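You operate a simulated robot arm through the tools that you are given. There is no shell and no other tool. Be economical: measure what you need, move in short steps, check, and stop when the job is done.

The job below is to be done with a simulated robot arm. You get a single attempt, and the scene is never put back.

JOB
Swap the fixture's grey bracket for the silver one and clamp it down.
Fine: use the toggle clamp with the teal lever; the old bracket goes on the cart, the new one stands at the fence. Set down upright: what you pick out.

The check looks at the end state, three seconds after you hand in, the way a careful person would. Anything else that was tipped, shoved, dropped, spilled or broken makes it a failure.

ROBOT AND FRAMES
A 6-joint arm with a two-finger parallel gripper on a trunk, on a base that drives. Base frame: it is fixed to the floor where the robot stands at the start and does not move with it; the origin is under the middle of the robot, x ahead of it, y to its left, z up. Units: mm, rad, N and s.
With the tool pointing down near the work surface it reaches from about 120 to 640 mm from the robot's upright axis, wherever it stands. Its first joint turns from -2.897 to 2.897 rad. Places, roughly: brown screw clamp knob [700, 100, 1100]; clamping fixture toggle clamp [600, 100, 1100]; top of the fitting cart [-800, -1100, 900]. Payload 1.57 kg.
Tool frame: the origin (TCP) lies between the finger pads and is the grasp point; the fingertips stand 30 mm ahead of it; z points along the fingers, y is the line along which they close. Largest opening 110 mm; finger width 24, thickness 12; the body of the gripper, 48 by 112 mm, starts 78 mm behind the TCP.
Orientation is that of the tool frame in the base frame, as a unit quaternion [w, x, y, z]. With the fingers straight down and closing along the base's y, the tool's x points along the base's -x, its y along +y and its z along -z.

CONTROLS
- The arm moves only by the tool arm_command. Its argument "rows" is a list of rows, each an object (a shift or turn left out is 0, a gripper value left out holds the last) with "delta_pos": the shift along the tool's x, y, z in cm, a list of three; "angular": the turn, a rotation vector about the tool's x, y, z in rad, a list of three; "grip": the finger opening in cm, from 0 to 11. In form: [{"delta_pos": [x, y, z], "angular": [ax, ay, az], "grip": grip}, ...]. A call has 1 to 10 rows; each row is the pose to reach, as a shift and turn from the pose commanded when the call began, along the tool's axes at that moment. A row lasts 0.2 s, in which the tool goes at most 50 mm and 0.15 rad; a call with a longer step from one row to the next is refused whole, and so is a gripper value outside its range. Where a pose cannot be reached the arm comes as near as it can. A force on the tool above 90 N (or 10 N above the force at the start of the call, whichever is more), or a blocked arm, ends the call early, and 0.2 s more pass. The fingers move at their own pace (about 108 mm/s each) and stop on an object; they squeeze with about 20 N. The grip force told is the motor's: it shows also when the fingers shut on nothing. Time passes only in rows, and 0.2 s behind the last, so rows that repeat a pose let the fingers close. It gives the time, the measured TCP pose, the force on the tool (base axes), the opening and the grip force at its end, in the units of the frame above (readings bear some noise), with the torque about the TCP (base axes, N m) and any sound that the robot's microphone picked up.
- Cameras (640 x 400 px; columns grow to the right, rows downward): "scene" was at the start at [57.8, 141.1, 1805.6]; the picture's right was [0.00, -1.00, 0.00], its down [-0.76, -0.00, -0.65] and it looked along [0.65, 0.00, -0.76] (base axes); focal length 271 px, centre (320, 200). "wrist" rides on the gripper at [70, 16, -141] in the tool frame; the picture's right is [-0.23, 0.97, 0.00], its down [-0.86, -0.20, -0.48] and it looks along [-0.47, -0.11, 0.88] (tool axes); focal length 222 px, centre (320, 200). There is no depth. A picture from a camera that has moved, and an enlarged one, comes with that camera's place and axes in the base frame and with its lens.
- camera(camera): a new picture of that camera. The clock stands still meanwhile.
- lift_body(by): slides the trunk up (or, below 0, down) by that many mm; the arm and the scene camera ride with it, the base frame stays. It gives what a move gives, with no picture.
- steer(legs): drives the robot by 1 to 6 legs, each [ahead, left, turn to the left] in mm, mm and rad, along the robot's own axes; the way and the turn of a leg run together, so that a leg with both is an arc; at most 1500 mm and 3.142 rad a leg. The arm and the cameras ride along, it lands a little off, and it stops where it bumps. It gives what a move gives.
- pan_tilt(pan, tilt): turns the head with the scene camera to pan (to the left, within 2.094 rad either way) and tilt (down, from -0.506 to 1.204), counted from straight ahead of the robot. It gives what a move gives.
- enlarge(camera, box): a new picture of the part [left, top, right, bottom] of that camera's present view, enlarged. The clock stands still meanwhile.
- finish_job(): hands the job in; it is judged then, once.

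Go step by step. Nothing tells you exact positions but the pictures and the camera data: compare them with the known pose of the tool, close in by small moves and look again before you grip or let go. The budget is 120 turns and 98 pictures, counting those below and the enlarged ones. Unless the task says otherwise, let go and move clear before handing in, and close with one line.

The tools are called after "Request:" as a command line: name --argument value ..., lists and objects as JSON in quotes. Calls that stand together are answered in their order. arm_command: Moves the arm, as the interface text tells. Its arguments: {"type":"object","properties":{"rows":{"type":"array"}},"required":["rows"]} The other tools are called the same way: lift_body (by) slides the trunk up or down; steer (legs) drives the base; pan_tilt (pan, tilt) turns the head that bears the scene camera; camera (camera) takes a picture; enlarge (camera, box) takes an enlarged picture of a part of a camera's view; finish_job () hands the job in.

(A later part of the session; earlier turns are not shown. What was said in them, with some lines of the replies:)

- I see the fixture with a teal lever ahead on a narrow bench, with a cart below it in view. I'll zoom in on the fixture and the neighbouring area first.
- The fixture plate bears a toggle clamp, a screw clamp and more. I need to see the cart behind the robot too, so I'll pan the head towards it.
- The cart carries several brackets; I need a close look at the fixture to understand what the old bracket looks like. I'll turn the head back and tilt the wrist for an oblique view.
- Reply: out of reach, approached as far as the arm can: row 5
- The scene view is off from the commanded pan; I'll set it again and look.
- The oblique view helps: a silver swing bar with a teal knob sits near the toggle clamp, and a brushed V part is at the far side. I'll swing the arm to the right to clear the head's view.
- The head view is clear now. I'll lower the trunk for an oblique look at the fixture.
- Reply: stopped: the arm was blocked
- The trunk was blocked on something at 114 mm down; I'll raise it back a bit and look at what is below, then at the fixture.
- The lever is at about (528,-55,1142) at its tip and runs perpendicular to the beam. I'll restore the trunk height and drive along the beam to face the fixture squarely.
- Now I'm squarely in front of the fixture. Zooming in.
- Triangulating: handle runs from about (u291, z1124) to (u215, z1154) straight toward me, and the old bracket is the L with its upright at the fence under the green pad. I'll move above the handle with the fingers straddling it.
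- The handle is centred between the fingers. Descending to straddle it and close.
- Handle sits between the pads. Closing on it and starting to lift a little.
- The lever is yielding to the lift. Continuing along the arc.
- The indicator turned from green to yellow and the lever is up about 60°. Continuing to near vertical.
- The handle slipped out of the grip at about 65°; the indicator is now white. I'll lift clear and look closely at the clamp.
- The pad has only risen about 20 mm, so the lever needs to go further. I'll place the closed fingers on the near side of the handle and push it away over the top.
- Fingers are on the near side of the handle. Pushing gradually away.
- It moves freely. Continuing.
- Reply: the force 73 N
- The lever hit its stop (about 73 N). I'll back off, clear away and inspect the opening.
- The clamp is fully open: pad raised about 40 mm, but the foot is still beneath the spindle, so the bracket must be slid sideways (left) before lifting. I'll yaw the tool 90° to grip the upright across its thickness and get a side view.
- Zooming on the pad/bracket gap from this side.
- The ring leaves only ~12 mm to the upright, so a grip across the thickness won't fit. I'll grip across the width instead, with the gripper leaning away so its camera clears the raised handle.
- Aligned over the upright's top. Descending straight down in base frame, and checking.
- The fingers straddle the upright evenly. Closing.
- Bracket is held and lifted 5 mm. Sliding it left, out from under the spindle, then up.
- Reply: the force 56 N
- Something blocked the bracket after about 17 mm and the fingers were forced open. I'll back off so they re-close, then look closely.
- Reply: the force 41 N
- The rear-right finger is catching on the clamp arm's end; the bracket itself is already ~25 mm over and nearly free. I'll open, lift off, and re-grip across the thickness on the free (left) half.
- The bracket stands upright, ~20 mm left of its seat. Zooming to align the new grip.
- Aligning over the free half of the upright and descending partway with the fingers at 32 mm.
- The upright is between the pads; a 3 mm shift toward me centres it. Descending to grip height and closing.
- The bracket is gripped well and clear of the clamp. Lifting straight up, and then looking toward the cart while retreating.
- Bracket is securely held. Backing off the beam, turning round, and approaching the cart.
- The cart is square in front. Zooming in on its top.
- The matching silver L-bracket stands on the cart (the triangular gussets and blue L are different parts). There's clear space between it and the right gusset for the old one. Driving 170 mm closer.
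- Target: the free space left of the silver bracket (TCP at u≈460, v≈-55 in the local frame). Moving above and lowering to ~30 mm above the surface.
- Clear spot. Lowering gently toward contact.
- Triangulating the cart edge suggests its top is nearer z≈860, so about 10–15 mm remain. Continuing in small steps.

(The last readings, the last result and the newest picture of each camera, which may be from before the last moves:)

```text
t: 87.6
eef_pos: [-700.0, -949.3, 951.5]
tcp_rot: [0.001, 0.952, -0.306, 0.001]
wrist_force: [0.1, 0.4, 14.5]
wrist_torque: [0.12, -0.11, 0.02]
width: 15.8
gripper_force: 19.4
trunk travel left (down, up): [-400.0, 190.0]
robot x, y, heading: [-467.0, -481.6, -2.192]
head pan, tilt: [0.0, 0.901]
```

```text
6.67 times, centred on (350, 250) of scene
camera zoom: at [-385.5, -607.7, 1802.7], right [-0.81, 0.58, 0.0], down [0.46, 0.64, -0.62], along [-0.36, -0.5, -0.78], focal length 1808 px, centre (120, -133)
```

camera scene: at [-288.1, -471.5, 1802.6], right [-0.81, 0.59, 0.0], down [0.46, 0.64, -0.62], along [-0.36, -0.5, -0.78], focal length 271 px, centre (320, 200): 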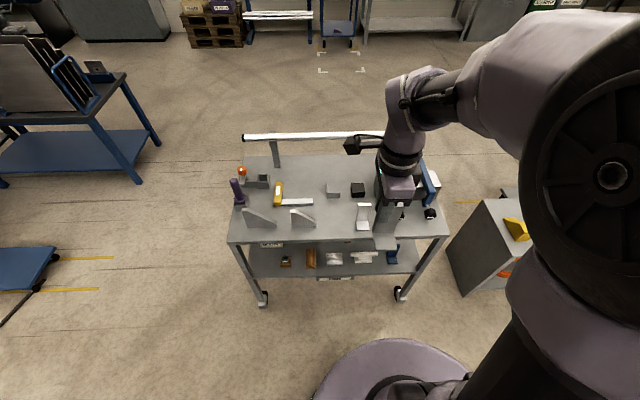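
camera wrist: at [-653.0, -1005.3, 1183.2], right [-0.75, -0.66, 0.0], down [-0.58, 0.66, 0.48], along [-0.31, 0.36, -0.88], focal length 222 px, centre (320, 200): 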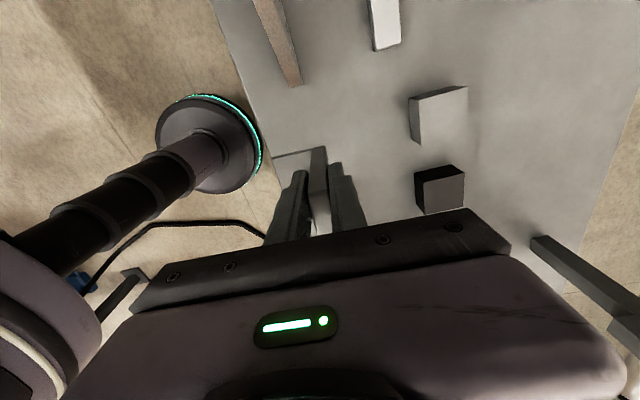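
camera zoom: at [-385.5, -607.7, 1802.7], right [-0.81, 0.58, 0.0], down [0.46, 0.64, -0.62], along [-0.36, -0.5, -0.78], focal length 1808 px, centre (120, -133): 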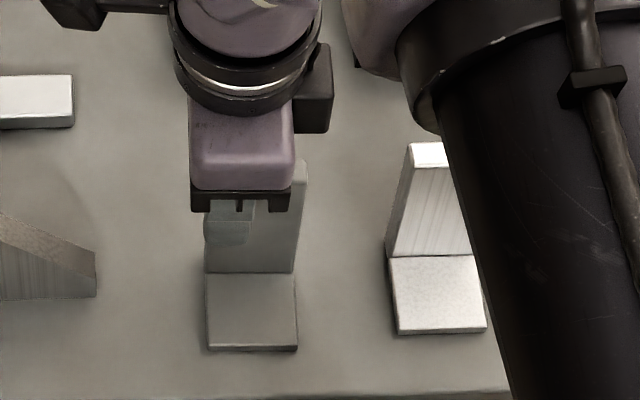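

Contact (force +14 N). Releasing and lifting off.

Request:
arm_command --rows '[{"delta_pos": [0, 0, -0.3], "grip": 1.6}, {"delta_pos": [0, 0, -0.3], "grip": 2.2}, {"delta_pos": [0, 0, -0.3], "grip": 3.2}, {"delta_pos": [0, 0, -0.3], "grip": 3.2}]'

Request:
arm_command --rows '[{"delta_pos": [0, 0, -3]}, {"delta_pos": [0, 0, -7]}, {"delta_pos": [0, 0, -11]}, {"delta_pos": [0, 0, -15]}]'

Request:
camera --camera "wrist"

Request:
enlarge --camera "scene" --box '[260, 200, 400, 290]'

```text
t: 88.6
eef_pos: [-700.1, -949.4, 952.9]
tcp_rot: [0.001, 0.952, -0.306, 0.0]
wrist_force: [0.0, -1.2, 0.0]
wrist_torque: [0.0, -0.01, 0.0]
width: 32.0
gripper_force: 0.1
trunk travel left (down, up): [-400.0, 190.0]
robot x, y, heading: [-470.2, -480.9, -2.191]
head pan, tilt: [0.0, 0.901]
```

```text
t: 89.6
eef_pos: [-701.5, -949.4, 1102.4]
tcp_rot: [0.0, 0.952, -0.306, 0.0]
wrist_force: [-0.3, 0.4, -0.7]
wrist_torque: [0.02, 0.04, 0.0]
width: 32.1
gripper_force: 0.0
trunk travel left (down, up): [-400.0, 190.0]
robot x, y, heading: [-470.8, -479.4, -2.195]
head pan, tilt: [0.0, 0.901]
```

```text
30 pictures are left
camera wrist: at [-653.5, -1003.0, 1244.9], right [-0.75, -0.66, 0.0], down [-0.58, 0.66, 0.48], along [-0.32, 0.36, -0.88], focal length 222 px, centre (320, 200)
```

wrist: 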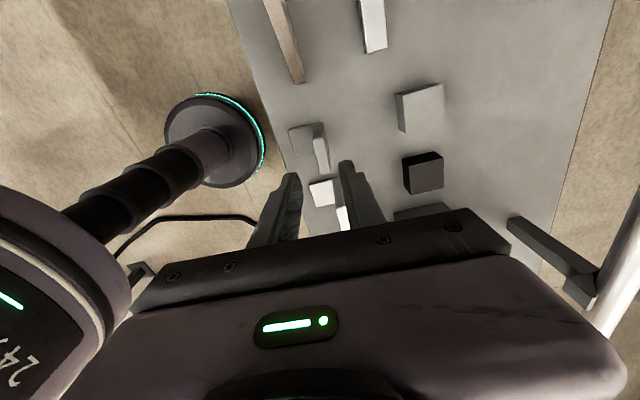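

```text
4.44 times, centred on (330, 245) of scene
camera zoom: at [-385.9, -608.1, 1802.6], right [-0.81, 0.58, 0.0], down [0.46, 0.64, -0.62], along [-0.36, -0.5, -0.78], focal length 1206 px, centre (276, 0)
```

zoom: 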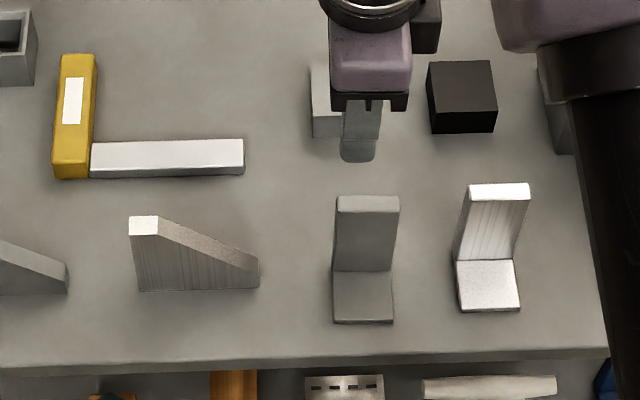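

The old bracket stands upright on the cart. The silver one has the same size; moving over it (gripping its left half), stopping just above for a check.

Request:
arm_command --rows '[{"delta_pos": [-4, 0.5, 0], "grip": 3.4}, {"delta_pos": [-8, 1.15, 0]}, {"delta_pos": [-10.75, 1.15, 0]}, {"delta_pos": [-10.75, 1.15, 4.5]}, {"delta_pos": [-10.75, 1.15, 9]}]'

Request:
enlarge --camera "wrist" --box '[260, 110, 400, 230]'

Request:
enlarge --camera "scene" --box '[300, 200, 420, 290]'

```text
t: 90.8
eef_pos: [-792.2, -896.7, 1009.6]
tcp_rot: [0.0, 0.952, -0.307, 0.0]
wrist_force: [-0.1, -0.5, 0.0]
wrist_torque: [-0.02, 0.02, 0.0]
width: 34.1
gripper_force: 0.0
trunk travel left (down, up): [-400.0, 190.0]
robot x, y, heading: [-464.0, -484.3, -2.192]
head pan, tilt: [0.0, 0.901]
```

```text
3.33 times, centred on (330, 170) of wrist
camera zoom: at [-745.2, -950.8, 1151.1], right [-0.75, -0.66, 0.0], down [-0.58, 0.66, 0.48], along [-0.31, 0.36, -0.88], focal length 740 px, centre (287, 300)
```

zoom: 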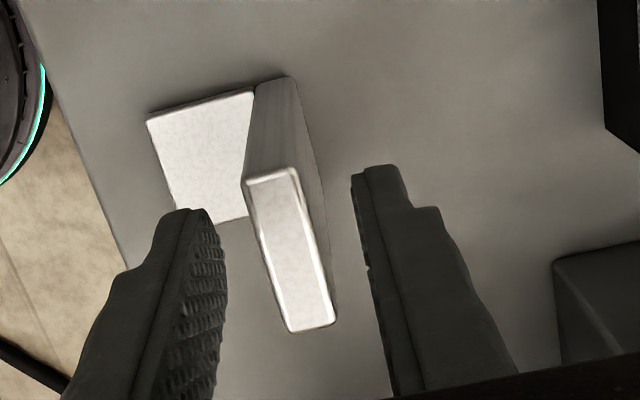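

```text
4.44 times, centred on (360, 245) of scene
camera zoom: at [-386.9, -608.8, 1802.6], right [-0.81, 0.58, 0.0], down [0.46, 0.64, -0.62], along [-0.36, -0.5, -0.78], focal length 1206 px, centre (142, 0)
```

zoom: 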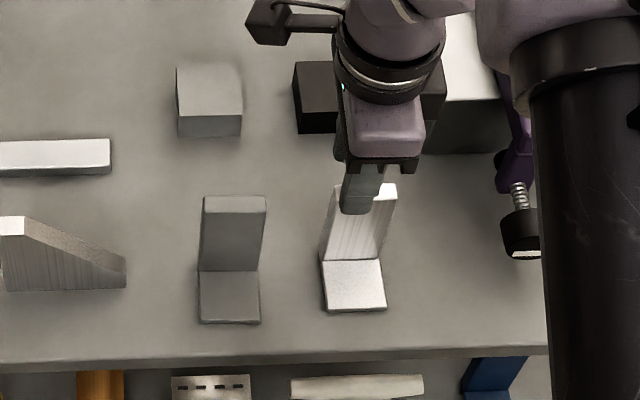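

Well centred. Descending to grip height, closing, and lifting slightly.

Request:
arm_command --rows '[{"delta_pos": [0, 0, 3]}, {"delta_pos": [0, 0, 5.4]}, {"delta_pos": [0, 0, 5.4], "grip": 0}, {"delta_pos": [0, 0, 5.4], "grip": 0}, {"delta_pos": [0, 0, 5.4], "grip": 0}]'

Request:
arm_command --rows '[{"delta_pos": [0, 0, -1]}, {"delta_pos": [0, 0, -4]}, {"delta_pos": [0, 0, -8]}, {"delta_pos": [0, 0, -12]}]'

Request:
enlarge --camera "scene" --box '[300, 180, 440, 290]'

Request:
enlarge --camera "wrist" --box '[260, 110, 400, 230]'

```text
t: 92.0
eef_pos: [-794.5, -896.7, 959.5]
tcp_rot: [0.001, 0.952, -0.307, 0.0]
wrist_force: [-0.1, 0.8, -0.9]
wrist_torque: [0.02, -0.02, -0.01]
width: 15.5
gripper_force: 20.2
trunk travel left (down, up): [-400.0, 190.0]
robot x, y, heading: [-468.0, -484.5, -2.194]
head pan, tilt: [0.0, 0.901]
```

```text
t: 93.0
eef_pos: [-793.9, -896.7, 1079.5]
tcp_rot: [-0.001, 0.952, -0.306, 0.0]
wrist_force: [0.3, 0.8, -1.4]
wrist_torque: [-0.02, -0.03, 0.0]
width: 15.9
gripper_force: 19.9
trunk travel left (down, up): [-400.0, 190.0]
robot x, y, heading: [-467.2, -480.6, -2.192]
head pan, tilt: [0.0, 0.901]
```

```text
3.64 times, centred on (370, 235) of scene
camera zoom: at [-385.6, -608.1, 1802.6], right [-0.81, 0.58, 0.0], down [0.46, 0.64, -0.62], along [-0.36, -0.5, -0.78], focal length 986 px, centre (138, 73)
```

zoom: 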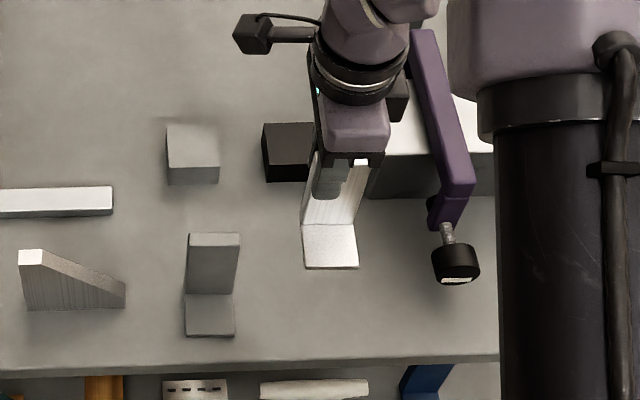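

```text
3.33 times, centred on (330, 170) of wrist
camera zoom: at [-747.9, -949.8, 1220.9], right [-0.75, -0.66, 0.0], down [-0.58, 0.66, 0.48], along [-0.32, 0.36, -0.88], focal length 740 px, centre (287, 300)
```

zoom: 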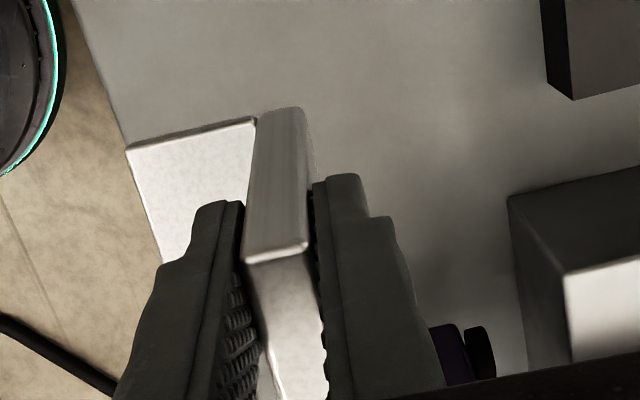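

Silver bracket held (15.9 mm grip). Raising, retracting, and driving back to the fixture.

Request:
arm_command --rows '[{"delta_pos": [0, 0, -5]}, {"delta_pos": [0, 0, -10]}, {"delta_pos": [0, 0, -15]}, {"delta_pos": [0, 0, -20]}, {"delta_pos": [0, 0, -25]}, {"delta_pos": [1, -4, -27]}, {"delta_pos": [2, -8, -27]}, {"delta_pos": [3, -12, -27]}]'

Request:
steer --legs '[[-300, 0, 0], [0, 0, 1.586], [0, 0, 1.586], [43, -520, 0]]'

Request:
camera --camera "scene"

```text
t: 94.8
eef_pos: [-696.3, -816.3, 1352.1]
tcp_rot: [0.0, 0.952, -0.305, 0.0]
wrist_force: [0.1, 0.2, -1.6]
wrist_torque: [-0.07, -0.04, 0.06]
width: 15.9
gripper_force: 19.6
trunk travel left (down, up): [-400.0, 190.0]
robot x, y, heading: [-472.9, -483.1, -2.191]
head pan, tilt: [0.0, 0.901]
```

```text
t: 107.2
eef_pos: [395.1, -174.8, 1352.5]
tcp_rot: [0.0, 0.308, 0.951, 0.0]
wrist_force: [-0.2, -0.6, -2.0]
wrist_torque: [0.04, 0.03, 0.04]
width: 15.5
gripper_force: 19.7
trunk travel left (down, up): [-400.0, 190.0]
robot x, y, heading: [163.6, -509.3, 0.947]
head pan, tilt: [0.0, 0.901]
```

```text
24 pictures are left
camera scene: at [82.6, -381.5, 1802.6], right [0.81, -0.58, 0.0], down [-0.46, -0.64, -0.62], along [0.36, 0.5, -0.78], focal length 271 px, centre (320, 200)
```

scene: 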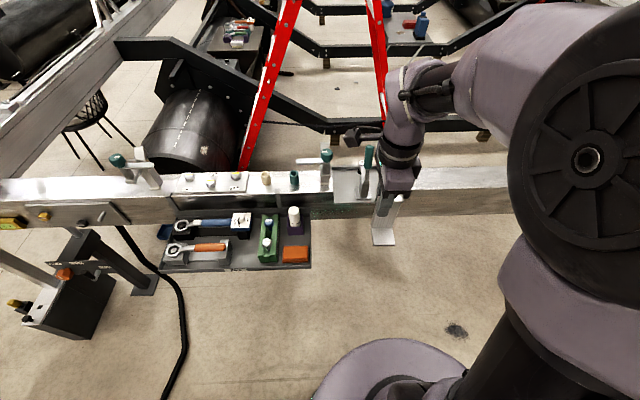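

Aligning to the earlier working pose in front of the fixture, after raising the load for clearance over the handle.

Request:
arm_command --rows '[{"delta_pos": [0, 0, -3]}, {"delta_pos": [0, 0, -5]}]'

Request:
steer --legs '[[0, 0, 0.031], [312, 9, 0]]'

Request:
enlarge --camera "scene" --box '[320, 180, 460, 290]'

```text
t: 107.8
eef_pos: [395.3, -174.1, 1403.7]
tcp_rot: [0.0, 0.307, 0.952, 0.0]
wrist_force: [-0.1, -0.2, -1.6]
wrist_torque: [0.05, 0.04, 0.01]
width: 15.7
gripper_force: 19.7
trunk travel left (down, up): [-400.0, 190.0]
robot x, y, heading: [164.0, -510.4, 0.95]
head pan, tilt: [0.0, 0.901]
```

```text
t: 110.2
eef_pos: [555.7, 93.9, 1402.8]
tcp_rot: [-0.001, 0.297, 0.955, 0.0]
wrist_force: [0.2, 0.1, -2.3]
wrist_torque: [-0.03, 0.01, -0.01]
width: 16.0
gripper_force: 20.2
trunk travel left (down, up): [-400.0, 190.0]
robot x, y, heading: [332.4, -248.6, 0.966]
head pan, tilt: [0.0, 0.901]
```

```text
3.64 times, centred on (390, 235) of scene
camera zoom: at [247.4, -120.9, 1802.6], right [0.82, -0.57, 0.0], down [-0.44, -0.65, -0.62], along [0.35, 0.51, -0.78], focal length 986 px, centre (66, 73)
```

zoom: 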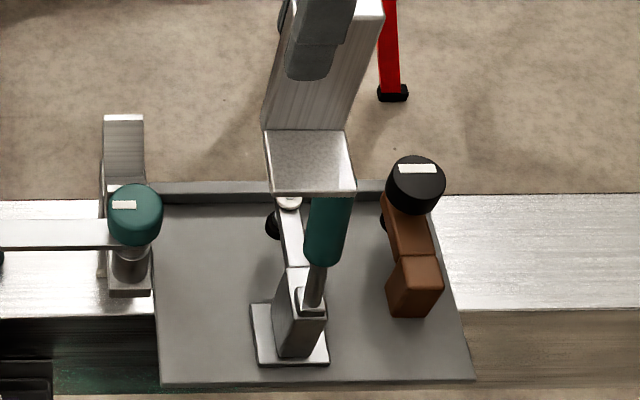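

Pose regained. Moving over the entry spot left of the clamp, with a small yaw correction, and lowering partway.

Request:
arm_command --rows '[{"delta_pos": [0.9, 3, 0], "angular": [0, 0, -0.01]}, {"delta_pos": [0.9, 6, 0], "angular": [0, 0, -0.01]}, {"delta_pos": [0.9, 9, 0], "angular": [0, 0, -0.01]}, {"delta_pos": [0.9, 10.9, 0], "angular": [0, 0, -0.01]}, {"delta_pos": [0.9, 10.9, 5], "angular": [0, 0, -0.01]}, {"delta_pos": [0.9, 10.9, 10], "angular": [0, 0, -0.01]}, {"delta_pos": [0.9, 10.9, 15], "angular": [0, 0, -0.01]}, {"delta_pos": [0.9, 10.9, 20], "angular": [0, 0, -0.01]}, {"delta_pos": [0.9, 10.9, 24.5], "angular": [0, 0, -0.01]}]'

Request:
enlarge --camera "scene" --box '[340, 190, 440, 280]'

```text
t: 112.2
eef_pos: [610.9, 189.0, 1156.6]
tcp_rot: [0.0, 0.291, 0.957, 0.0]
wrist_force: [0.1, -0.4, -2.2]
wrist_torque: [0.05, 0.02, 0.04]
width: 15.9
gripper_force: 19.9
trunk travel left (down, up): [-400.0, 190.0]
robot x, y, heading: [328.9, -248.7, 0.97]
head pan, tilt: [0.0, 0.901]
```

```text
4.44 times, centred on (390, 235) of scene
camera zoom: at [247.8, -120.4, 1802.5], right [0.82, -0.57, 0.0], down [-0.44, -0.65, -0.62], along [0.35, 0.51, -0.78], focal length 1206 px, centre (9, 44)
```

zoom: 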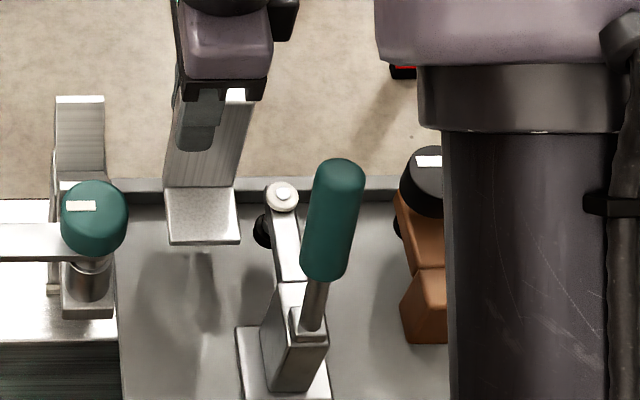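

Clear of the clamp. Lowering to find the plate contact.

Request:
arm_command --rows '[{"delta_pos": [0, 0, 2]}, {"delta_pos": [0, 0, 3.5]}, {"delta_pos": [0, 0, 3.9]}, {"delta_pos": [0, 0, 3.9]}]'

Request:
arm_command --rows '[{"delta_pos": [0, 0, 0.2]}, {"delta_pos": [0, 0, 0.2]}]'

Request:
arm_command --rows '[{"delta_pos": [0, 0, 0.2]}, {"delta_pos": [0, 0, 0.2]}]'

Request:
arm_command --rows '[{"delta_pos": [0, 0, 0.2]}, {"delta_pos": [0, 0, 0.2]}]'

```text
t: 113.2
eef_pos: [609.0, 188.3, 1119.2]
tcp_rot: [0.0, 0.292, 0.956, -0.001]
wrist_force: [-0.2, 0.1, -2.2]
wrist_torque: [0.05, 0.06, -0.03]
width: 15.6
gripper_force: 20.7
trunk travel left (down, up): [-400.0, 190.0]
robot x, y, heading: [330.5, -244.8, 0.969]
head pan, tilt: [0.0, 0.901]
```

```text
t: 113.8
eef_pos: [609.5, 188.4, 1117.4]
tcp_rot: [-0.001, 0.291, 0.957, -0.001]
wrist_force: [0.0, 0.2, -1.6]
wrist_torque: [0.01, 0.0, 0.0]
width: 15.5
gripper_force: 20.0
trunk travel left (down, up): [-400.0, 190.0]
robot x, y, heading: [335.2, -246.9, 0.968]
head pan, tilt: [0.0, 0.901]
```

```text
t: 114.4
eef_pos: [610.1, 188.7, 1115.4]
tcp_rot: [0.0, 0.292, 0.957, 0.001]
wrist_force: [-0.4, 0.4, -2.0]
wrist_torque: [0.05, 0.01, 0.01]
width: 15.7
gripper_force: 19.8
trunk travel left (down, up): [-400.0, 190.0]
robot x, y, heading: [334.3, -248.3, 0.969]
head pan, tilt: [0.0, 0.901]
```

```text
t: 115.0
eef_pos: [610.3, 187.2, 1113.5]
tcp_rot: [0.0, 0.292, 0.956, 0.0]
wrist_force: [-0.1, 0.5, -1.7]
wrist_torque: [0.03, -0.02, 0.0]
width: 15.6
gripper_force: 20.0
trunk travel left (down, up): [-400.0, 190.0]
robot x, y, heading: [329.7, -249.9, 0.97]
head pan, tilt: [0.0, 0.901]
```

Request:
arm_command --rows '[{"delta_pos": [0, 0, 0.2]}, {"delta_pos": [0, 0, 0.2]}]'

Request:
arm_command --rows '[{"delta_pos": [0, 0, 0.2]}, {"delta_pos": [0, 0, 0.2]}]'

Request:
arm_command --rows '[{"delta_pos": [0, 0, 0.2]}, {"delta_pos": [0, 0, 0.2]}]'

```text
t: 115.6
eef_pos: [610.7, 188.4, 1110.5]
tcp_rot: [0.001, 0.291, 0.957, 0.0]
wrist_force: [-0.4, -0.2, -0.8]
wrist_torque: [-0.07, 0.01, 0.05]
width: 15.6
gripper_force: 19.6
trunk travel left (down, up): [-400.0, 190.0]
robot x, y, heading: [329.2, -249.5, 0.963]
head pan, tilt: [0.0, 0.901]
```

```text
t: 116.2
eef_pos: [610.5, 187.7, 1111.1]
tcp_rot: [0.001, 0.292, 0.956, 0.001]
wrist_force: [1.5, 0.7, 12.8]
wrist_torque: [-0.22, 0.16, -0.01]
width: 15.9
gripper_force: 20.0
trunk travel left (down, up): [-400.0, 190.0]
robot x, y, heading: [330.6, -246.0, 0.965]
head pan, tilt: [0.0, 0.901]
```

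```text
t: 116.8
eef_pos: [609.0, 187.4, 1108.8]
tcp_rot: [0.001, 0.292, 0.956, 0.001]
wrist_force: [1.9, -0.9, 13.5]
wrist_torque: [-0.21, 0.0, 0.02]
width: 15.7
gripper_force: 20.0
trunk travel left (down, up): [-400.0, 190.0]
robot x, y, heading: [330.0, -248.5, 0.972]
head pan, tilt: [0.0, 0.901]
```

Plate contact found. Raising 3 mm and sliding right 31 mm under the spindle (stopping before the finger reaches the clamp arm).

Request:
arm_command --rows '[{"delta_pos": [0, 0, -0.35]}, {"delta_pos": [-1, 0, -0.35]}, {"delta_pos": [-2, 0, -0.35]}, {"delta_pos": [-3.05, 0, -0.35]}, {"delta_pos": [-3.05, 0, -0.35]}]'

Request:
enlarge --camera "scene" --box '[340, 190, 440, 280]'

```text
t: 118.0
eef_pos: [634.8, 171.1, 1109.9]
tcp_rot: [0.0, 0.292, 0.956, 0.001]
wrist_force: [0.8, 0.4, -0.8]
wrist_torque: [0.0, 0.05, 0.01]
width: 15.6
gripper_force: 20.4
trunk travel left (down, up): [-400.0, 190.0]
robot x, y, heading: [332.6, -252.0, 0.968]
head pan, tilt: [0.0, 0.901]
```

```text
4.44 times, centred on (390, 235) of scene
camera zoom: at [246.7, -121.1, 1802.5], right [0.82, -0.57, 0.0], down [-0.44, -0.65, -0.62], along [0.35, 0.51, -0.78], focal length 1206 px, centre (9, 44)
```

zoom: 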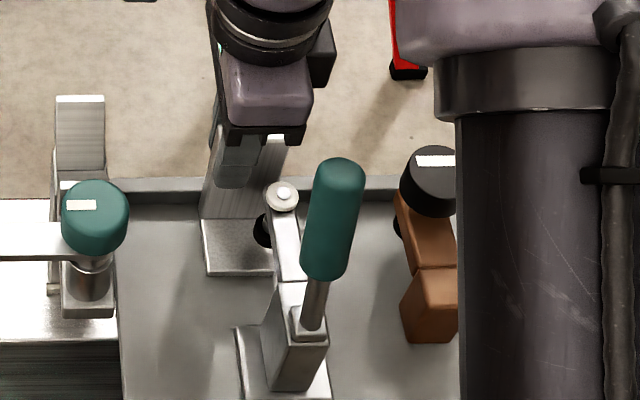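

Foot is partly under the spindle; ~19 mm remain. While gripped, I'll move it to the fence, lower onto the plate, and check forces.

Request:
arm_command --rows '[{"delta_pos": [0, 0.3, 0.1]}, {"delta_pos": [0, 0.3, 0.1]}]'

Request:
arm_command --rows '[{"delta_pos": [0, 0.3, 0]}, {"delta_pos": [0, 0.3, 0]}]'

Request:
arm_command --rows '[{"delta_pos": [0, 0.3, 0]}, {"delta_pos": [0, 0.3, 0]}]'

```text
t: 118.6
eef_pos: [635.9, 171.8, 1108.8]
tcp_rot: [0.0, 0.291, 0.957, -0.001]
wrist_force: [-1.7, -3.0, -3.5]
wrist_torque: [-0.23, 0.19, 0.05]
width: 16.0
gripper_force: 19.2
trunk travel left (down, up): [-400.0, 190.0]
robot x, y, heading: [330.0, -248.4, 0.97]
head pan, tilt: [0.0, 0.901]
```

```text
t: 119.2
eef_pos: [638.5, 175.0, 1109.7]
tcp_rot: [-0.001, 0.291, 0.957, 0.001]
wrist_force: [-8.1, -10.9, -3.0]
wrist_torque: [-0.81, 0.67, 0.02]
width: 16.9
gripper_force: 19.6
trunk travel left (down, up): [-400.0, 190.0]
robot x, y, heading: [329.3, -250.4, 0.971]
head pan, tilt: [0.0, 0.901]
```

```text
t: 119.8
eef_pos: [639.6, 177.5, 1109.9]
tcp_rot: [0.0, 0.292, 0.957, 0.001]
wrist_force: [-8.5, -10.9, -4.5]
wrist_torque: [-0.79, 0.63, 0.03]
width: 18.8
gripper_force: 19.6
trunk travel left (down, up): [-400.0, 190.0]
robot x, y, heading: [332.3, -248.6, 0.969]
head pan, tilt: [0.0, 0.901]
```

The fence is reached (13 N). Easing back, lowering on the plate, then releasing and lifting off.

Request:
arm_command --rows '[{"delta_pos": [0, -0.5, 0]}, {"delta_pos": [0, -0.5, 0.25]}, {"delta_pos": [0, -0.5, 0.35]}, {"delta_pos": [0, -0.5, 0.35]}]'

Request:
arm_command --rows '[{"delta_pos": [0, 0, -0.1], "grip": 2.0}, {"delta_pos": [0, 0, -0.1], "grip": 2.8}, {"delta_pos": [0, 0, -0.1], "grip": 3.0}, {"delta_pos": [0.1, 0, -3], "grip": 3.0}, {"delta_pos": [0.1, 0, -6.5]}, {"delta_pos": [0.1, 0, -10]}]'

Request:
enlarge --camera "scene" --box '[340, 190, 440, 280]'

Request:
enlarge --camera "wrist" --box '[250, 90, 390, 210]'

```text
t: 120.8
eef_pos: [635.9, 174.0, 1107.9]
tcp_rot: [0.0, 0.292, 0.957, 0.002]
wrist_force: [-7.3, -10.3, 13.4]
wrist_torque: [-0.68, 0.49, 0.16]
width: 15.9
gripper_force: 19.9
trunk travel left (down, up): [-400.0, 190.0]
robot x, y, heading: [333.8, -248.5, 0.967]
head pan, tilt: [0.0, 0.901]
```

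```text
t: 122.2
eef_pos: [636.1, 172.9, 1205.9]
tcp_rot: [0.0, 0.291, 0.957, 0.001]
wrist_force: [-0.4, -0.2, 0.9]
wrist_torque: [0.01, -0.01, 0.0]
width: 30.1
gripper_force: 0.0
trunk travel left (down, up): [-400.0, 190.0]
robot x, y, heading: [332.0, -249.4, 0.971]
head pan, tilt: [0.0, 0.901]
```

```text
4.44 times, centred on (390, 235) of scene
camera zoom: at [246.1, -122.6, 1802.6], right [0.82, -0.57, 0.0], down [-0.44, -0.65, -0.62], along [0.35, 0.51, -0.78], focal length 1206 px, centre (9, 44)
```

zoom: 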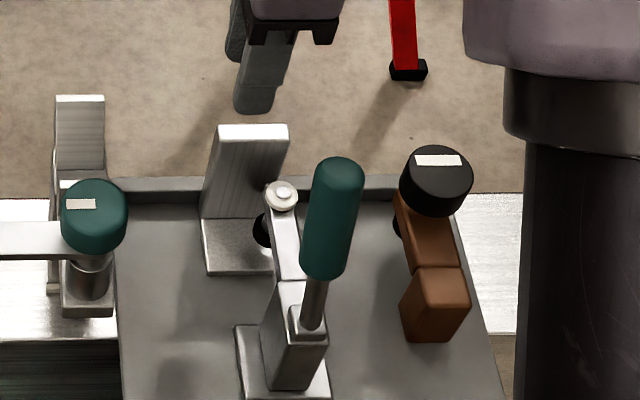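

```text
3.33 times, centred on (320, 150) of wrist
camera zoom: at [587.4, 225.6, 1348.0], right [0.73, 0.68, 0.0], down [0.6, -0.64, 0.48], along [0.33, -0.35, -0.88], focal length 740 px, centre (320, 367)
```

zoom: 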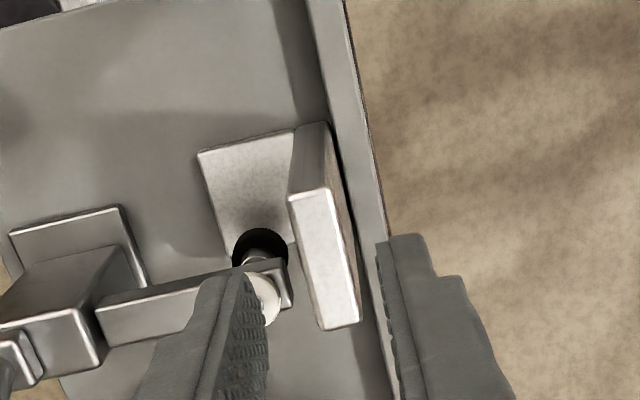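

The silver bracket sits flush at the fence; it needs ~19 mm more to the right. I'll place the closed fingers on its left side and push along the fence.

Request:
arm_command --rows '[{"delta_pos": [1.7, -0.2, 0], "grip": 0}, {"delta_pos": [3.6, -0.5, 0], "grip": 0}, {"delta_pos": [3.6, -0.5, 4]}, {"delta_pos": [3.6, -0.5, 8]}, {"delta_pos": [3.6, -0.5, 11]}, {"delta_pos": [3.6, -0.5, 12.8]}]'

Request:
enlarge --camera "scene" --box '[340, 190, 440, 280]'

```text
t: 123.6
eef_pos: [603.1, 191.2, 1079.3]
tcp_rot: [0.001, 0.291, 0.957, 0.0]
wrist_force: [-0.6, -0.5, 0.9]
wrist_torque: [-0.01, 0.0, 0.02]
width: 0.0
gripper_force: 20.3
trunk travel left (down, up): [-400.0, 190.0]
robot x, y, heading: [330.1, -245.2, 0.968]
head pan, tilt: [0.0, 0.901]
```

```text
4.44 times, centred on (390, 235) of scene
camera zoom: at [246.9, -121.4, 1802.6], right [0.82, -0.57, 0.0], down [-0.44, -0.65, -0.62], along [0.35, 0.51, -0.78], focal length 1206 px, centre (9, 44)
```

zoom: 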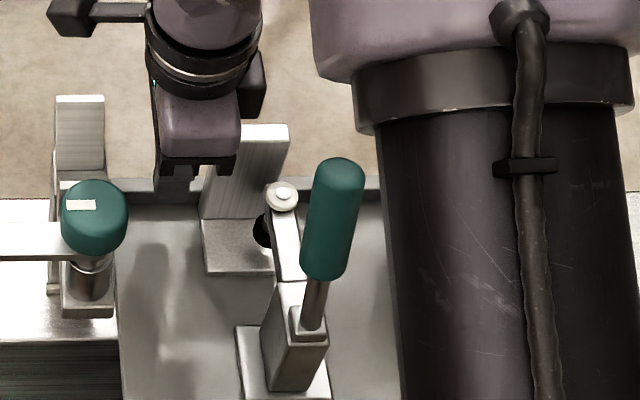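

Request:
arm_command --rows '[{"delta_pos": [-0.8, 0, 0]}, {"delta_pos": [-1.6, 0, 0]}, {"delta_pos": [-2.2, 0, 0]}, {"delta_pos": [-2.8, 0, 0]}, {"delta_pos": [-3.4, 0, 0]}]'

Request:
enlarge --camera "scene" --box '[340, 190, 440, 280]'

```text
t: 124.8
eef_pos: [632.6, 172.2, 1079.8]
tcp_rot: [0.0, 0.291, 0.957, 0.001]
wrist_force: [-1.2, 0.6, 0.4]
wrist_torque: [0.02, -0.02, 0.01]
width: 0.0
gripper_force: 20.0
trunk travel left (down, up): [-400.0, 190.0]
robot x, y, heading: [334.5, -250.5, 0.967]
head pan, tilt: [0.0, 0.901]
```

```text
4.44 times, centred on (390, 235) of scene
camera zoom: at [247.0, -121.7, 1802.6], right [0.82, -0.57, 0.0], down [-0.44, -0.65, -0.62], along [0.35, 0.51, -0.78], focal length 1206 px, centre (9, 44)
```

zoom: 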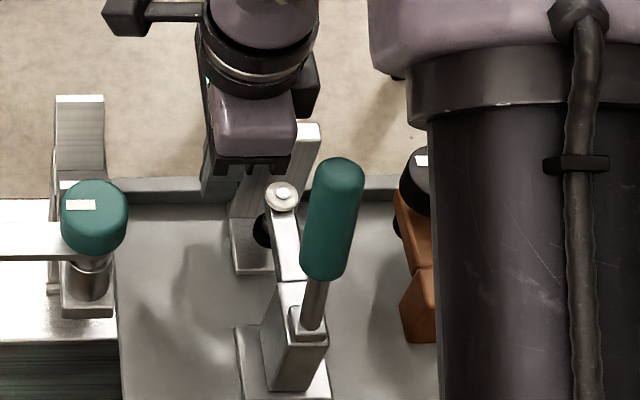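

The foot's left edge is now where the old one's was. Backing off, lifting, and checking the seat.

Request:
arm_command --rows '[{"delta_pos": [1, 0, 0]}, {"delta_pos": [1.5, 0, 0]}, {"delta_pos": [1.5, 0, -4]}, {"delta_pos": [1.5, 0, -8]}, {"delta_pos": [1.5, 0, -12]}, {"delta_pos": [1.5, 0, -16]}, {"delta_pos": [1.5, 0, -19]}]'

Request:
enlarge --camera "wrist" --box '[250, 90, 390, 210]'

Request:
enlarge --camera "scene" --box '[340, 190, 440, 280]'

```text
t: 126.4
eef_pos: [618.0, 181.0, 1266.5]
tcp_rot: [0.0, 0.291, 0.957, 0.0]
wrist_force: [-0.2, 0.0, -0.5]
wrist_torque: [0.0, -0.02, 0.0]
width: 0.2
gripper_force: 20.0
trunk travel left (down, up): [-400.0, 190.0]
robot x, y, heading: [332.6, -247.6, 0.971]
head pan, tilt: [0.0, 0.901]
```

```text
3.33 times, centred on (320, 150) of wrist
camera zoom: at [569.0, 233.6, 1408.7], right [0.73, 0.68, 0.0], down [0.6, -0.64, 0.48], along [0.33, -0.35, -0.88], focal length 740 px, centre (320, 367)
```

zoom: 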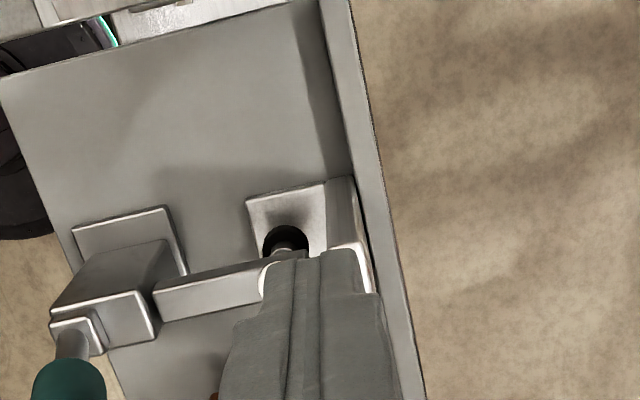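

```text
4.44 times, centred on (390, 235) of scene
camera zoom: at [246.9, -122.0, 1802.6], right [0.82, -0.57, 0.0], down [-0.44, -0.65, -0.62], along [0.35, 0.51, -0.78], focal length 1206 px, centre (9, 44)
```

zoom: 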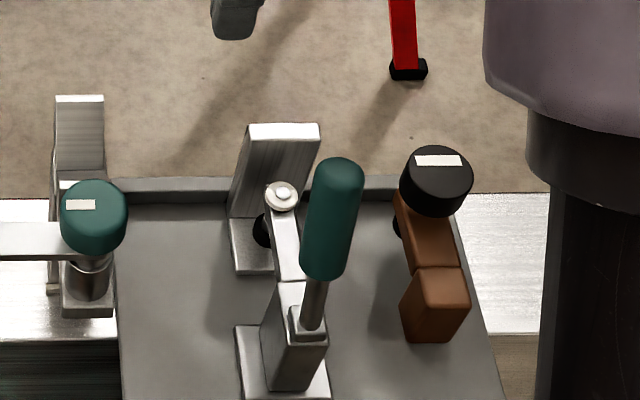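

Seated well under the pad. Now closing: bring the closed fingers behind the raised handle (fence side) and pull it toward me.

Request:
arm_command --rows '[{"delta_pos": [-2.5, -2.8, 0], "grip": 0}, {"delta_pos": [-5.1, -5.5, 0]}, {"delta_pos": [-5.1, -5.5, 2.5]}, {"delta_pos": [-5.1, -5.5, 4.4]}]'

Request:
arm_command --rows '[{"delta_pos": [0, -2, 0]}, {"delta_pos": [0, -4, 0]}, {"delta_pos": [0, -6, 0]}, {"delta_pos": [0, -8, 0]}]'

Request:
enlarge --camera "scene" --box '[340, 190, 450, 300]'

```text
t: 127.4
eef_pos: [629.8, 104.8, 1221.7]
tcp_rot: [0.0, 0.292, 0.956, 0.0]
wrist_force: [0.5, -1.1, 0.2]
wrist_torque: [0.03, 0.03, 0.02]
width: 0.1
gripper_force: 19.8
trunk travel left (down, up): [-400.0, 190.0]
robot x, y, heading: [330.2, -250.2, 0.97]
head pan, tilt: [0.0, 0.901]
```

```text
t: 128.4
eef_pos: [587.4, 38.7, 1222.3]
tcp_rot: [0.0, 0.292, 0.956, 0.0]
wrist_force: [0.1, 0.3, -0.2]
wrist_torque: [-0.01, -0.03, 0.0]
width: 0.0
gripper_force: 20.5
trunk travel left (down, up): [-400.0, 190.0]
robot x, y, heading: [330.9, -249.0, 0.969]
head pan, tilt: [0.0, 0.901]
```

```text
3.64 times, centred on (395, 245) of scene
camera zoom: at [246.8, -121.7, 1802.5], right [0.82, -0.57, 0.0], down [-0.44, -0.65, -0.62], along [0.35, 0.51, -0.78], focal length 986 px, centre (47, 36)
```

zoom: 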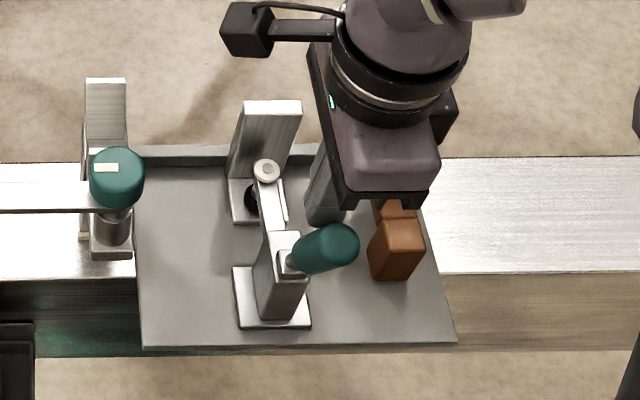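

The handle follows. Pulling a bit further, then moving above the handle to press it down.

Request:
arm_command --rows '[{"delta_pos": [0, -1.5, 0.5]}, {"delta_pos": [0, -3, 1]}, {"delta_pos": [0, -4.5, 1.5]}]'

Request:
arm_command --rows '[{"delta_pos": [0, 1.5, -2]}, {"delta_pos": [0, 1.5, -6]}, {"delta_pos": [0, -1, -7]}, {"delta_pos": [0, -3.2, -7]}]'

Request:
enlarge --camera "scene" --box '[340, 190, 450, 300]'

```text
t: 129.2
eef_pos: [560.4, -0.3, 1207.0]
tcp_rot: [-0.001, 0.292, 0.957, 0.0]
wrist_force: [1.0, -0.5, 2.7]
wrist_torque: [-0.05, -0.01, 0.01]
width: 0.2
gripper_force: 20.1
trunk travel left (down, up): [-400.0, 190.0]
robot x, y, heading: [334.2, -247.4, 0.971]
head pan, tilt: [0.0, 0.901]
```

```text
t: 130.2
eef_pos: [545.0, -22.8, 1281.1]
tcp_rot: [0.0, 0.291, 0.957, 0.001]
wrist_force: [-0.1, 0.0, 0.6]
wrist_torque: [0.02, -0.02, -0.01]
width: 0.0
gripper_force: 20.1
trunk travel left (down, up): [-400.0, 190.0]
robot x, y, heading: [332.1, -248.6, 0.97]
head pan, tilt: [0.0, 0.901]
```

```text
3.64 times, centred on (395, 245) of scene
camera zoom: at [246.4, -122.3, 1802.6], right [0.82, -0.57, 0.0], down [-0.44, -0.65, -0.62], along [0.35, 0.51, -0.78], focal length 986 px, centre (47, 36)
```

zoom: 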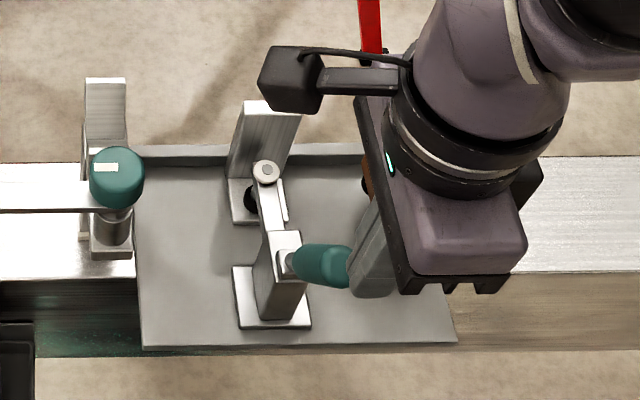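

Fingers are above the handle's outer half. Pressing down.

Request:
arm_command --rows '[{"delta_pos": [0, 0, 3]}, {"delta_pos": [0, 0, 5]}, {"delta_pos": [0, 0, 6.5]}, {"delta_pos": [0, 0, 8]}]'

Request:
arm_command --rows '[{"delta_pos": [0, 0, 0.6]}, {"delta_pos": [0, 0, 1.2]}]'

Request:
enlarge --camera "scene" --box '[340, 190, 450, 300]'

```text
t: 131.2
eef_pos: [540.2, -28.3, 1201.2]
tcp_rot: [0.0, 0.292, 0.956, 0.001]
wrist_force: [-13.9, -20.3, 36.6]
wrist_torque: [0.61, -0.43, 0.03]
width: 0.0
gripper_force: 20.0
trunk travel left (down, up): [-400.0, 190.0]
robot x, y, heading: [334.6, -245.7, 0.966]
head pan, tilt: [0.0, 0.901]
```

```text
t: 131.9
eef_pos: [534.5, -36.7, 1190.0]
tcp_rot: [-0.002, 0.295, 0.955, -0.003]
wrist_force: [-20.9, -43.7, 53.6]
wrist_torque: [1.0, -0.52, -0.21]
width: 0.0
gripper_force: 20.3
trunk travel left (down, up): [-400.0, 190.0]
robot x, y, heading: [332.4, -248.9, 0.963]
head pan, tilt: [0.0, 0.901]
stopped in row 2: the force on the tool passed its limit at 92 N (the readings are from after the stop); the commanded pose is now the measured one
```

```text
3.64 times, centred on (395, 245) of scene
camera zoom: at [238.8, -135.1, 1803.3], right [0.82, -0.57, 0.0], down [-0.44, -0.64, -0.63], along [0.36, 0.52, -0.78], focal length 986 px, centre (47, 36)
```

zoom: 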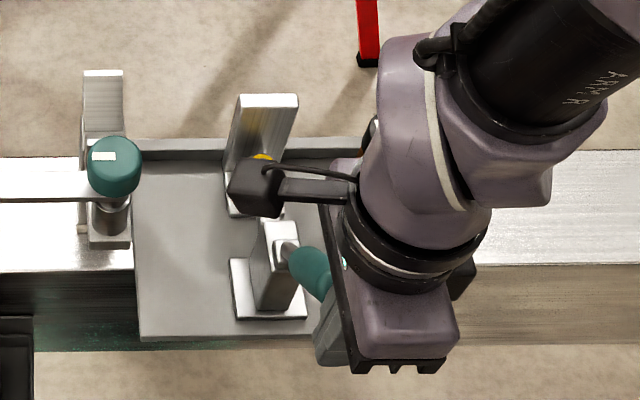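

The tip is riding on the handle's rounded end. I'll lift, shift ~35 mm inward, and press again.

Request:
arm_command --rows '[{"delta_pos": [0, 0, -3]}, {"delta_pos": [0, 0, -5.5]}, {"delta_pos": [0, 3.5, -5.5]}, {"delta_pos": [0, 3.5, -5.5]}]'

Request:
arm_command --rows '[{"delta_pos": [0, 0, 1.5]}, {"delta_pos": [0, 0, 3]}, {"delta_pos": [0, 0, 4]}]'

Request:
arm_command --rows '[{"delta_pos": [0, 0, 0.6]}, {"delta_pos": [0, 0, 1.2]}]'

Request:
enlarge --camera "scene" --box '[340, 190, 450, 300]'

```text
t: 132.7
eef_pos: [547.9, -15.5, 1242.1]
tcp_rot: [-0.004, 0.297, 0.955, -0.008]
wrist_force: [-14.9, -21.2, 43.2]
wrist_torque: [-0.33, 0.12, -0.04]
width: 0.0
gripper_force: 20.5
trunk travel left (down, up): [-400.0, 190.0]
robot x, y, heading: [331.3, -250.8, 0.959]
head pan, tilt: [0.0, 0.901]
stopped in row 3: the force on the tool passed its limit at 148 N (the readings are from after the stop); the commanded pose is now the measured one
```

```text
t: 133.0
eef_pos: [541.5, -24.8, 1235.1]
tcp_rot: [-0.009, 0.3, 0.954, -0.013]
wrist_force: [-24.7, -41.1, 66.3]
wrist_torque: [-0.74, 0.47, -0.14]
width: 0.0
gripper_force: 19.4
trunk travel left (down, up): [-400.0, 190.0]
robot x, y, heading: [329.2, -249.6, 0.964]
head pan, tilt: [0.0, 0.901]
stopped in row 1: the force on the tool passed its limit at 96 N (the readings are from after the stop); the commanded pose is now the measured one
```

```text
t: 133.3
eef_pos: [539.9, -27.7, 1231.5]
tcp_rot: [-0.009, 0.3, 0.954, -0.015]
wrist_force: [-20.9, -39.2, 57.3]
wrist_torque: [-0.74, 0.42, -0.13]
width: 0.0
gripper_force: 19.7
trunk travel left (down, up): [-400.0, 190.0]
robot x, y, heading: [327.8, -252.9, 0.963]
head pan, tilt: [0.0, 0.901]
stopped in row 1: the force on the tool passed its limit at 98 N (the readings are from after the stop); the commanded pose is now the measured one
```

```text
3.64 times, centred on (395, 245) of scene
camera zoom: at [237.7, -136.3, 1803.2], right [0.82, -0.57, 0.0], down [-0.44, -0.64, -0.63], along [0.36, 0.52, -0.78], focal length 986 px, centre (47, 36)
```

zoom: 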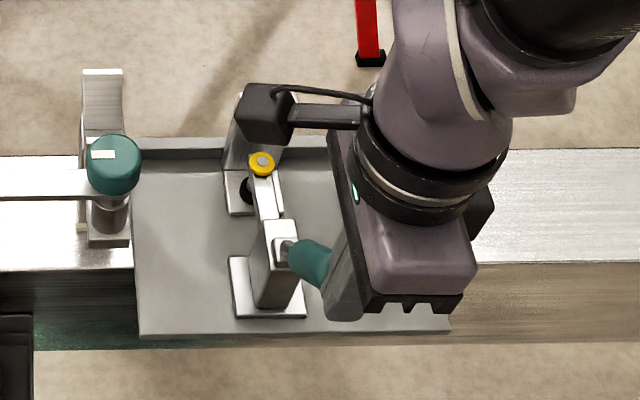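

The lever springs back up to ~50° when released and I was hitting its end. I'll rise higher, move further inward (u≈300), and press down following the arc outward.

Request:
arm_command --rows '[{"delta_pos": [0, -1, -2]}, {"delta_pos": [0, -1, -6]}, {"delta_pos": [0, 2, -7.5]}, {"delta_pos": [0, 6, -7.5]}, {"delta_pos": [0, 6, -7.5]}]'

Request:
enlarge --camera "scene" --box '[340, 190, 450, 300]'

```text
t: 134.5
eef_pos: [580.9, 33.9, 1302.9]
tcp_rot: [-0.008, 0.299, 0.954, -0.016]
wrist_force: [-0.1, 0.0, -0.2]
wrist_torque: [-0.01, -0.03, 0.03]
width: 0.0
gripper_force: 20.0
trunk travel left (down, up): [-400.0, 190.0]
robot x, y, heading: [326.3, -246.7, 0.967]
head pan, tilt: [0.0, 0.901]
```

```text
3.64 times, centred on (395, 245) of scene
camera zoom: at [245.7, -123.7, 1802.6], right [0.82, -0.57, 0.0], down [-0.45, -0.64, -0.62], along [0.35, 0.51, -0.78], focal length 986 px, centre (47, 36)
```

zoom: 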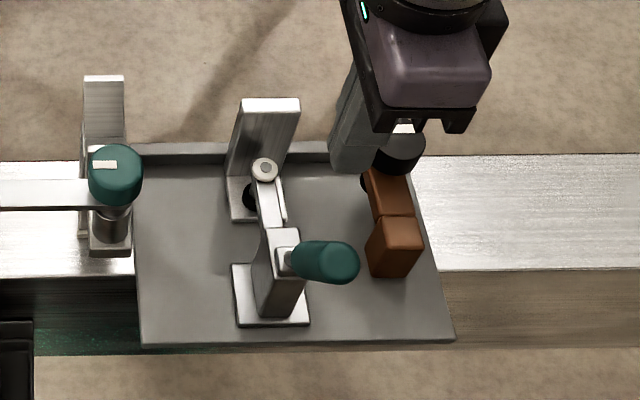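

Lever is at ~60°. Pressing down along the arc now from the proper start point.

Request:
arm_command --rows '[{"delta_pos": [0, 0, 4]}, {"delta_pos": [0, 0, 6.8]}, {"delta_pos": [0, -1.3, 7.9]}, {"delta_pos": [0, -2.3, 8.8]}, {"delta_pos": [0, -3.3, 9.6]}]'

Request:
enlarge --camera "scene" --box '[340, 190, 450, 300]'

```text
t: 135.7
eef_pos: [563.7, 5.2, 1208.5]
tcp_rot: [-0.008, 0.3, 0.954, -0.016]
wrist_force: [0.8, 0.4, 1.1]
wrist_torque: [0.02, -0.05, 0.02]
width: 0.0
gripper_force: 19.9
trunk travel left (down, up): [-400.0, 190.0]
robot x, y, heading: [330.9, -251.3, 0.966]
head pan, tilt: [0.0, 0.901]
```

```text
3.64 times, centred on (395, 245) of scene
camera zoom: at [246.4, -123.2, 1802.5], right [0.82, -0.57, 0.0], down [-0.45, -0.65, -0.62], along [0.35, 0.51, -0.78], focal length 986 px, centre (47, 36)
```

zoom: 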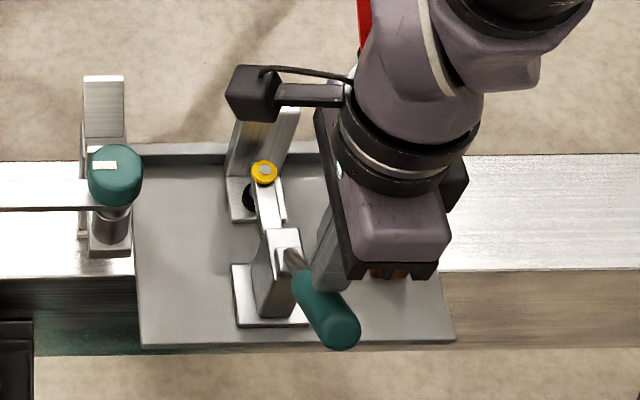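

Nearly there (yellow, low force). Continuing the press to lock it.

Request:
arm_command --rows '[{"delta_pos": [0, -0.8, 1.1]}, {"delta_pos": [0, -1.5, 2.1]}, {"delta_pos": [0, -1.8, 2.8]}, {"delta_pos": [0, -1.9, 3.4]}]'

Request:
enlarge --camera "scene" --box '[340, 190, 450, 300]'

```text
t: 136.7
eef_pos: [551.0, -11.4, 1177.3]
tcp_rot: [-0.008, 0.299, 0.954, -0.015]
wrist_force: [4.4, -1.1, 57.9]
wrist_torque: [-0.59, 0.2, 0.05]
width: 0.1
gripper_force: 19.7
trunk travel left (down, up): [-400.0, 190.0]
robot x, y, heading: [331.1, -249.7, 0.97]
head pan, tilt: [0.0, 0.901]
```

```text
3.64 times, centred on (395, 245) of scene
camera zoom: at [244.6, -126.0, 1803.5], right [0.82, -0.57, 0.0], down [-0.44, -0.64, -0.62], along [0.35, 0.51, -0.78], focal length 986 px, centre (47, 36)
```

zoom: 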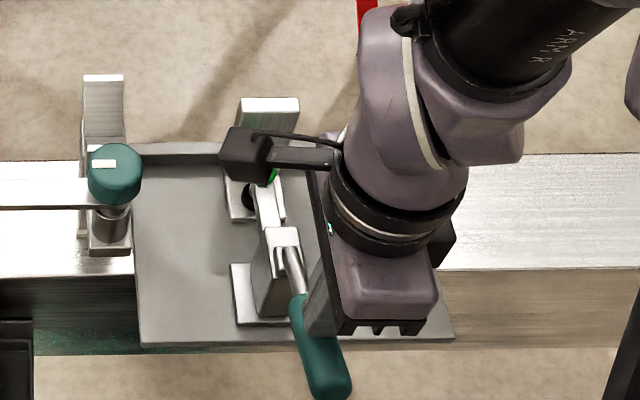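

Green is showing and the lever is at its stop. Lifting clear and verifying it stays locked.

Request:
arm_command --rows '[{"delta_pos": [0, 0, -3]}, {"delta_pos": [0, 0, -7]}, {"delta_pos": [0, 0, -11]}, {"delta_pos": [0, 0, -15]}, {"delta_pos": [-4.5, 0, -17]}, {"delta_pos": [-9, 0, -17]}, {"delta_pos": [-13, 0, -17]}]'

Request:
enlarge --camera "scene" --box '[340, 190, 440, 280]'

Request:
enlarge --camera "wrist" --box '[250, 50, 430, 210]'

```text
t: 138.3
eef_pos: [665.5, -80.5, 1343.7]
tcp_rot: [-0.01, 0.299, 0.954, -0.015]
wrist_force: [0.2, -0.3, 0.6]
wrist_torque: [0.03, 0.04, 0.01]
width: 0.1
gripper_force: 19.9
trunk travel left (down, up): [-400.0, 190.0]
robot x, y, heading: [327.5, -255.9, 0.969]
head pan, tilt: [0.0, 0.901]
```

```text
4.44 times, centred on (390, 235) of scene
camera zoom: at [247.6, -124.1, 1802.7], right [0.82, -0.57, 0.0], down [-0.45, -0.64, -0.62], along [0.35, 0.51, -0.78], focal length 1206 px, centre (9, 44)
```

zoom: 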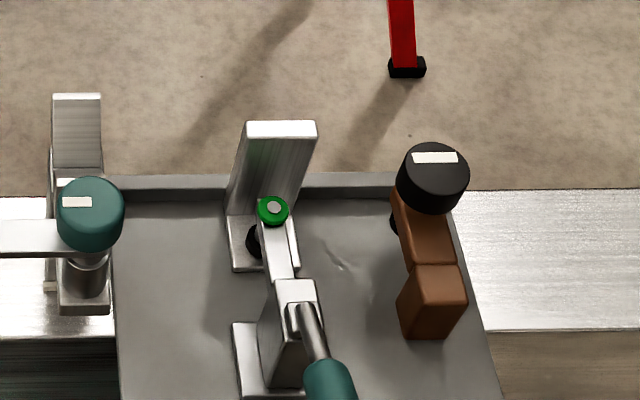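

```text
2.50 times, centred on (340, 130) of wrist
camera zoom: at [621.6, -23.4, 1484.2], right [0.74, 0.67, -0.04], down [0.6, -0.64, 0.48], along [0.3, -0.38, -0.88], focal length 555 px, centre (270, 375)
```

zoom: 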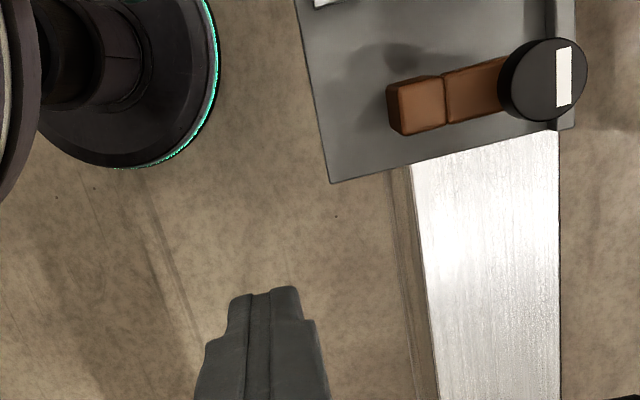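

The indicator stays green, the silver bracket stands against the fence under the pad, and the old bracket is upright on the cart. The arm is clear, so I'm handing in.

Request:
finish_job

```text
The job is handed in.
```

The grey bracket is off the fixture and standing upright on the cart. The silver one is in its place at the fence, clamped with the teal-lever toggle; its indicator was green when I handed in.
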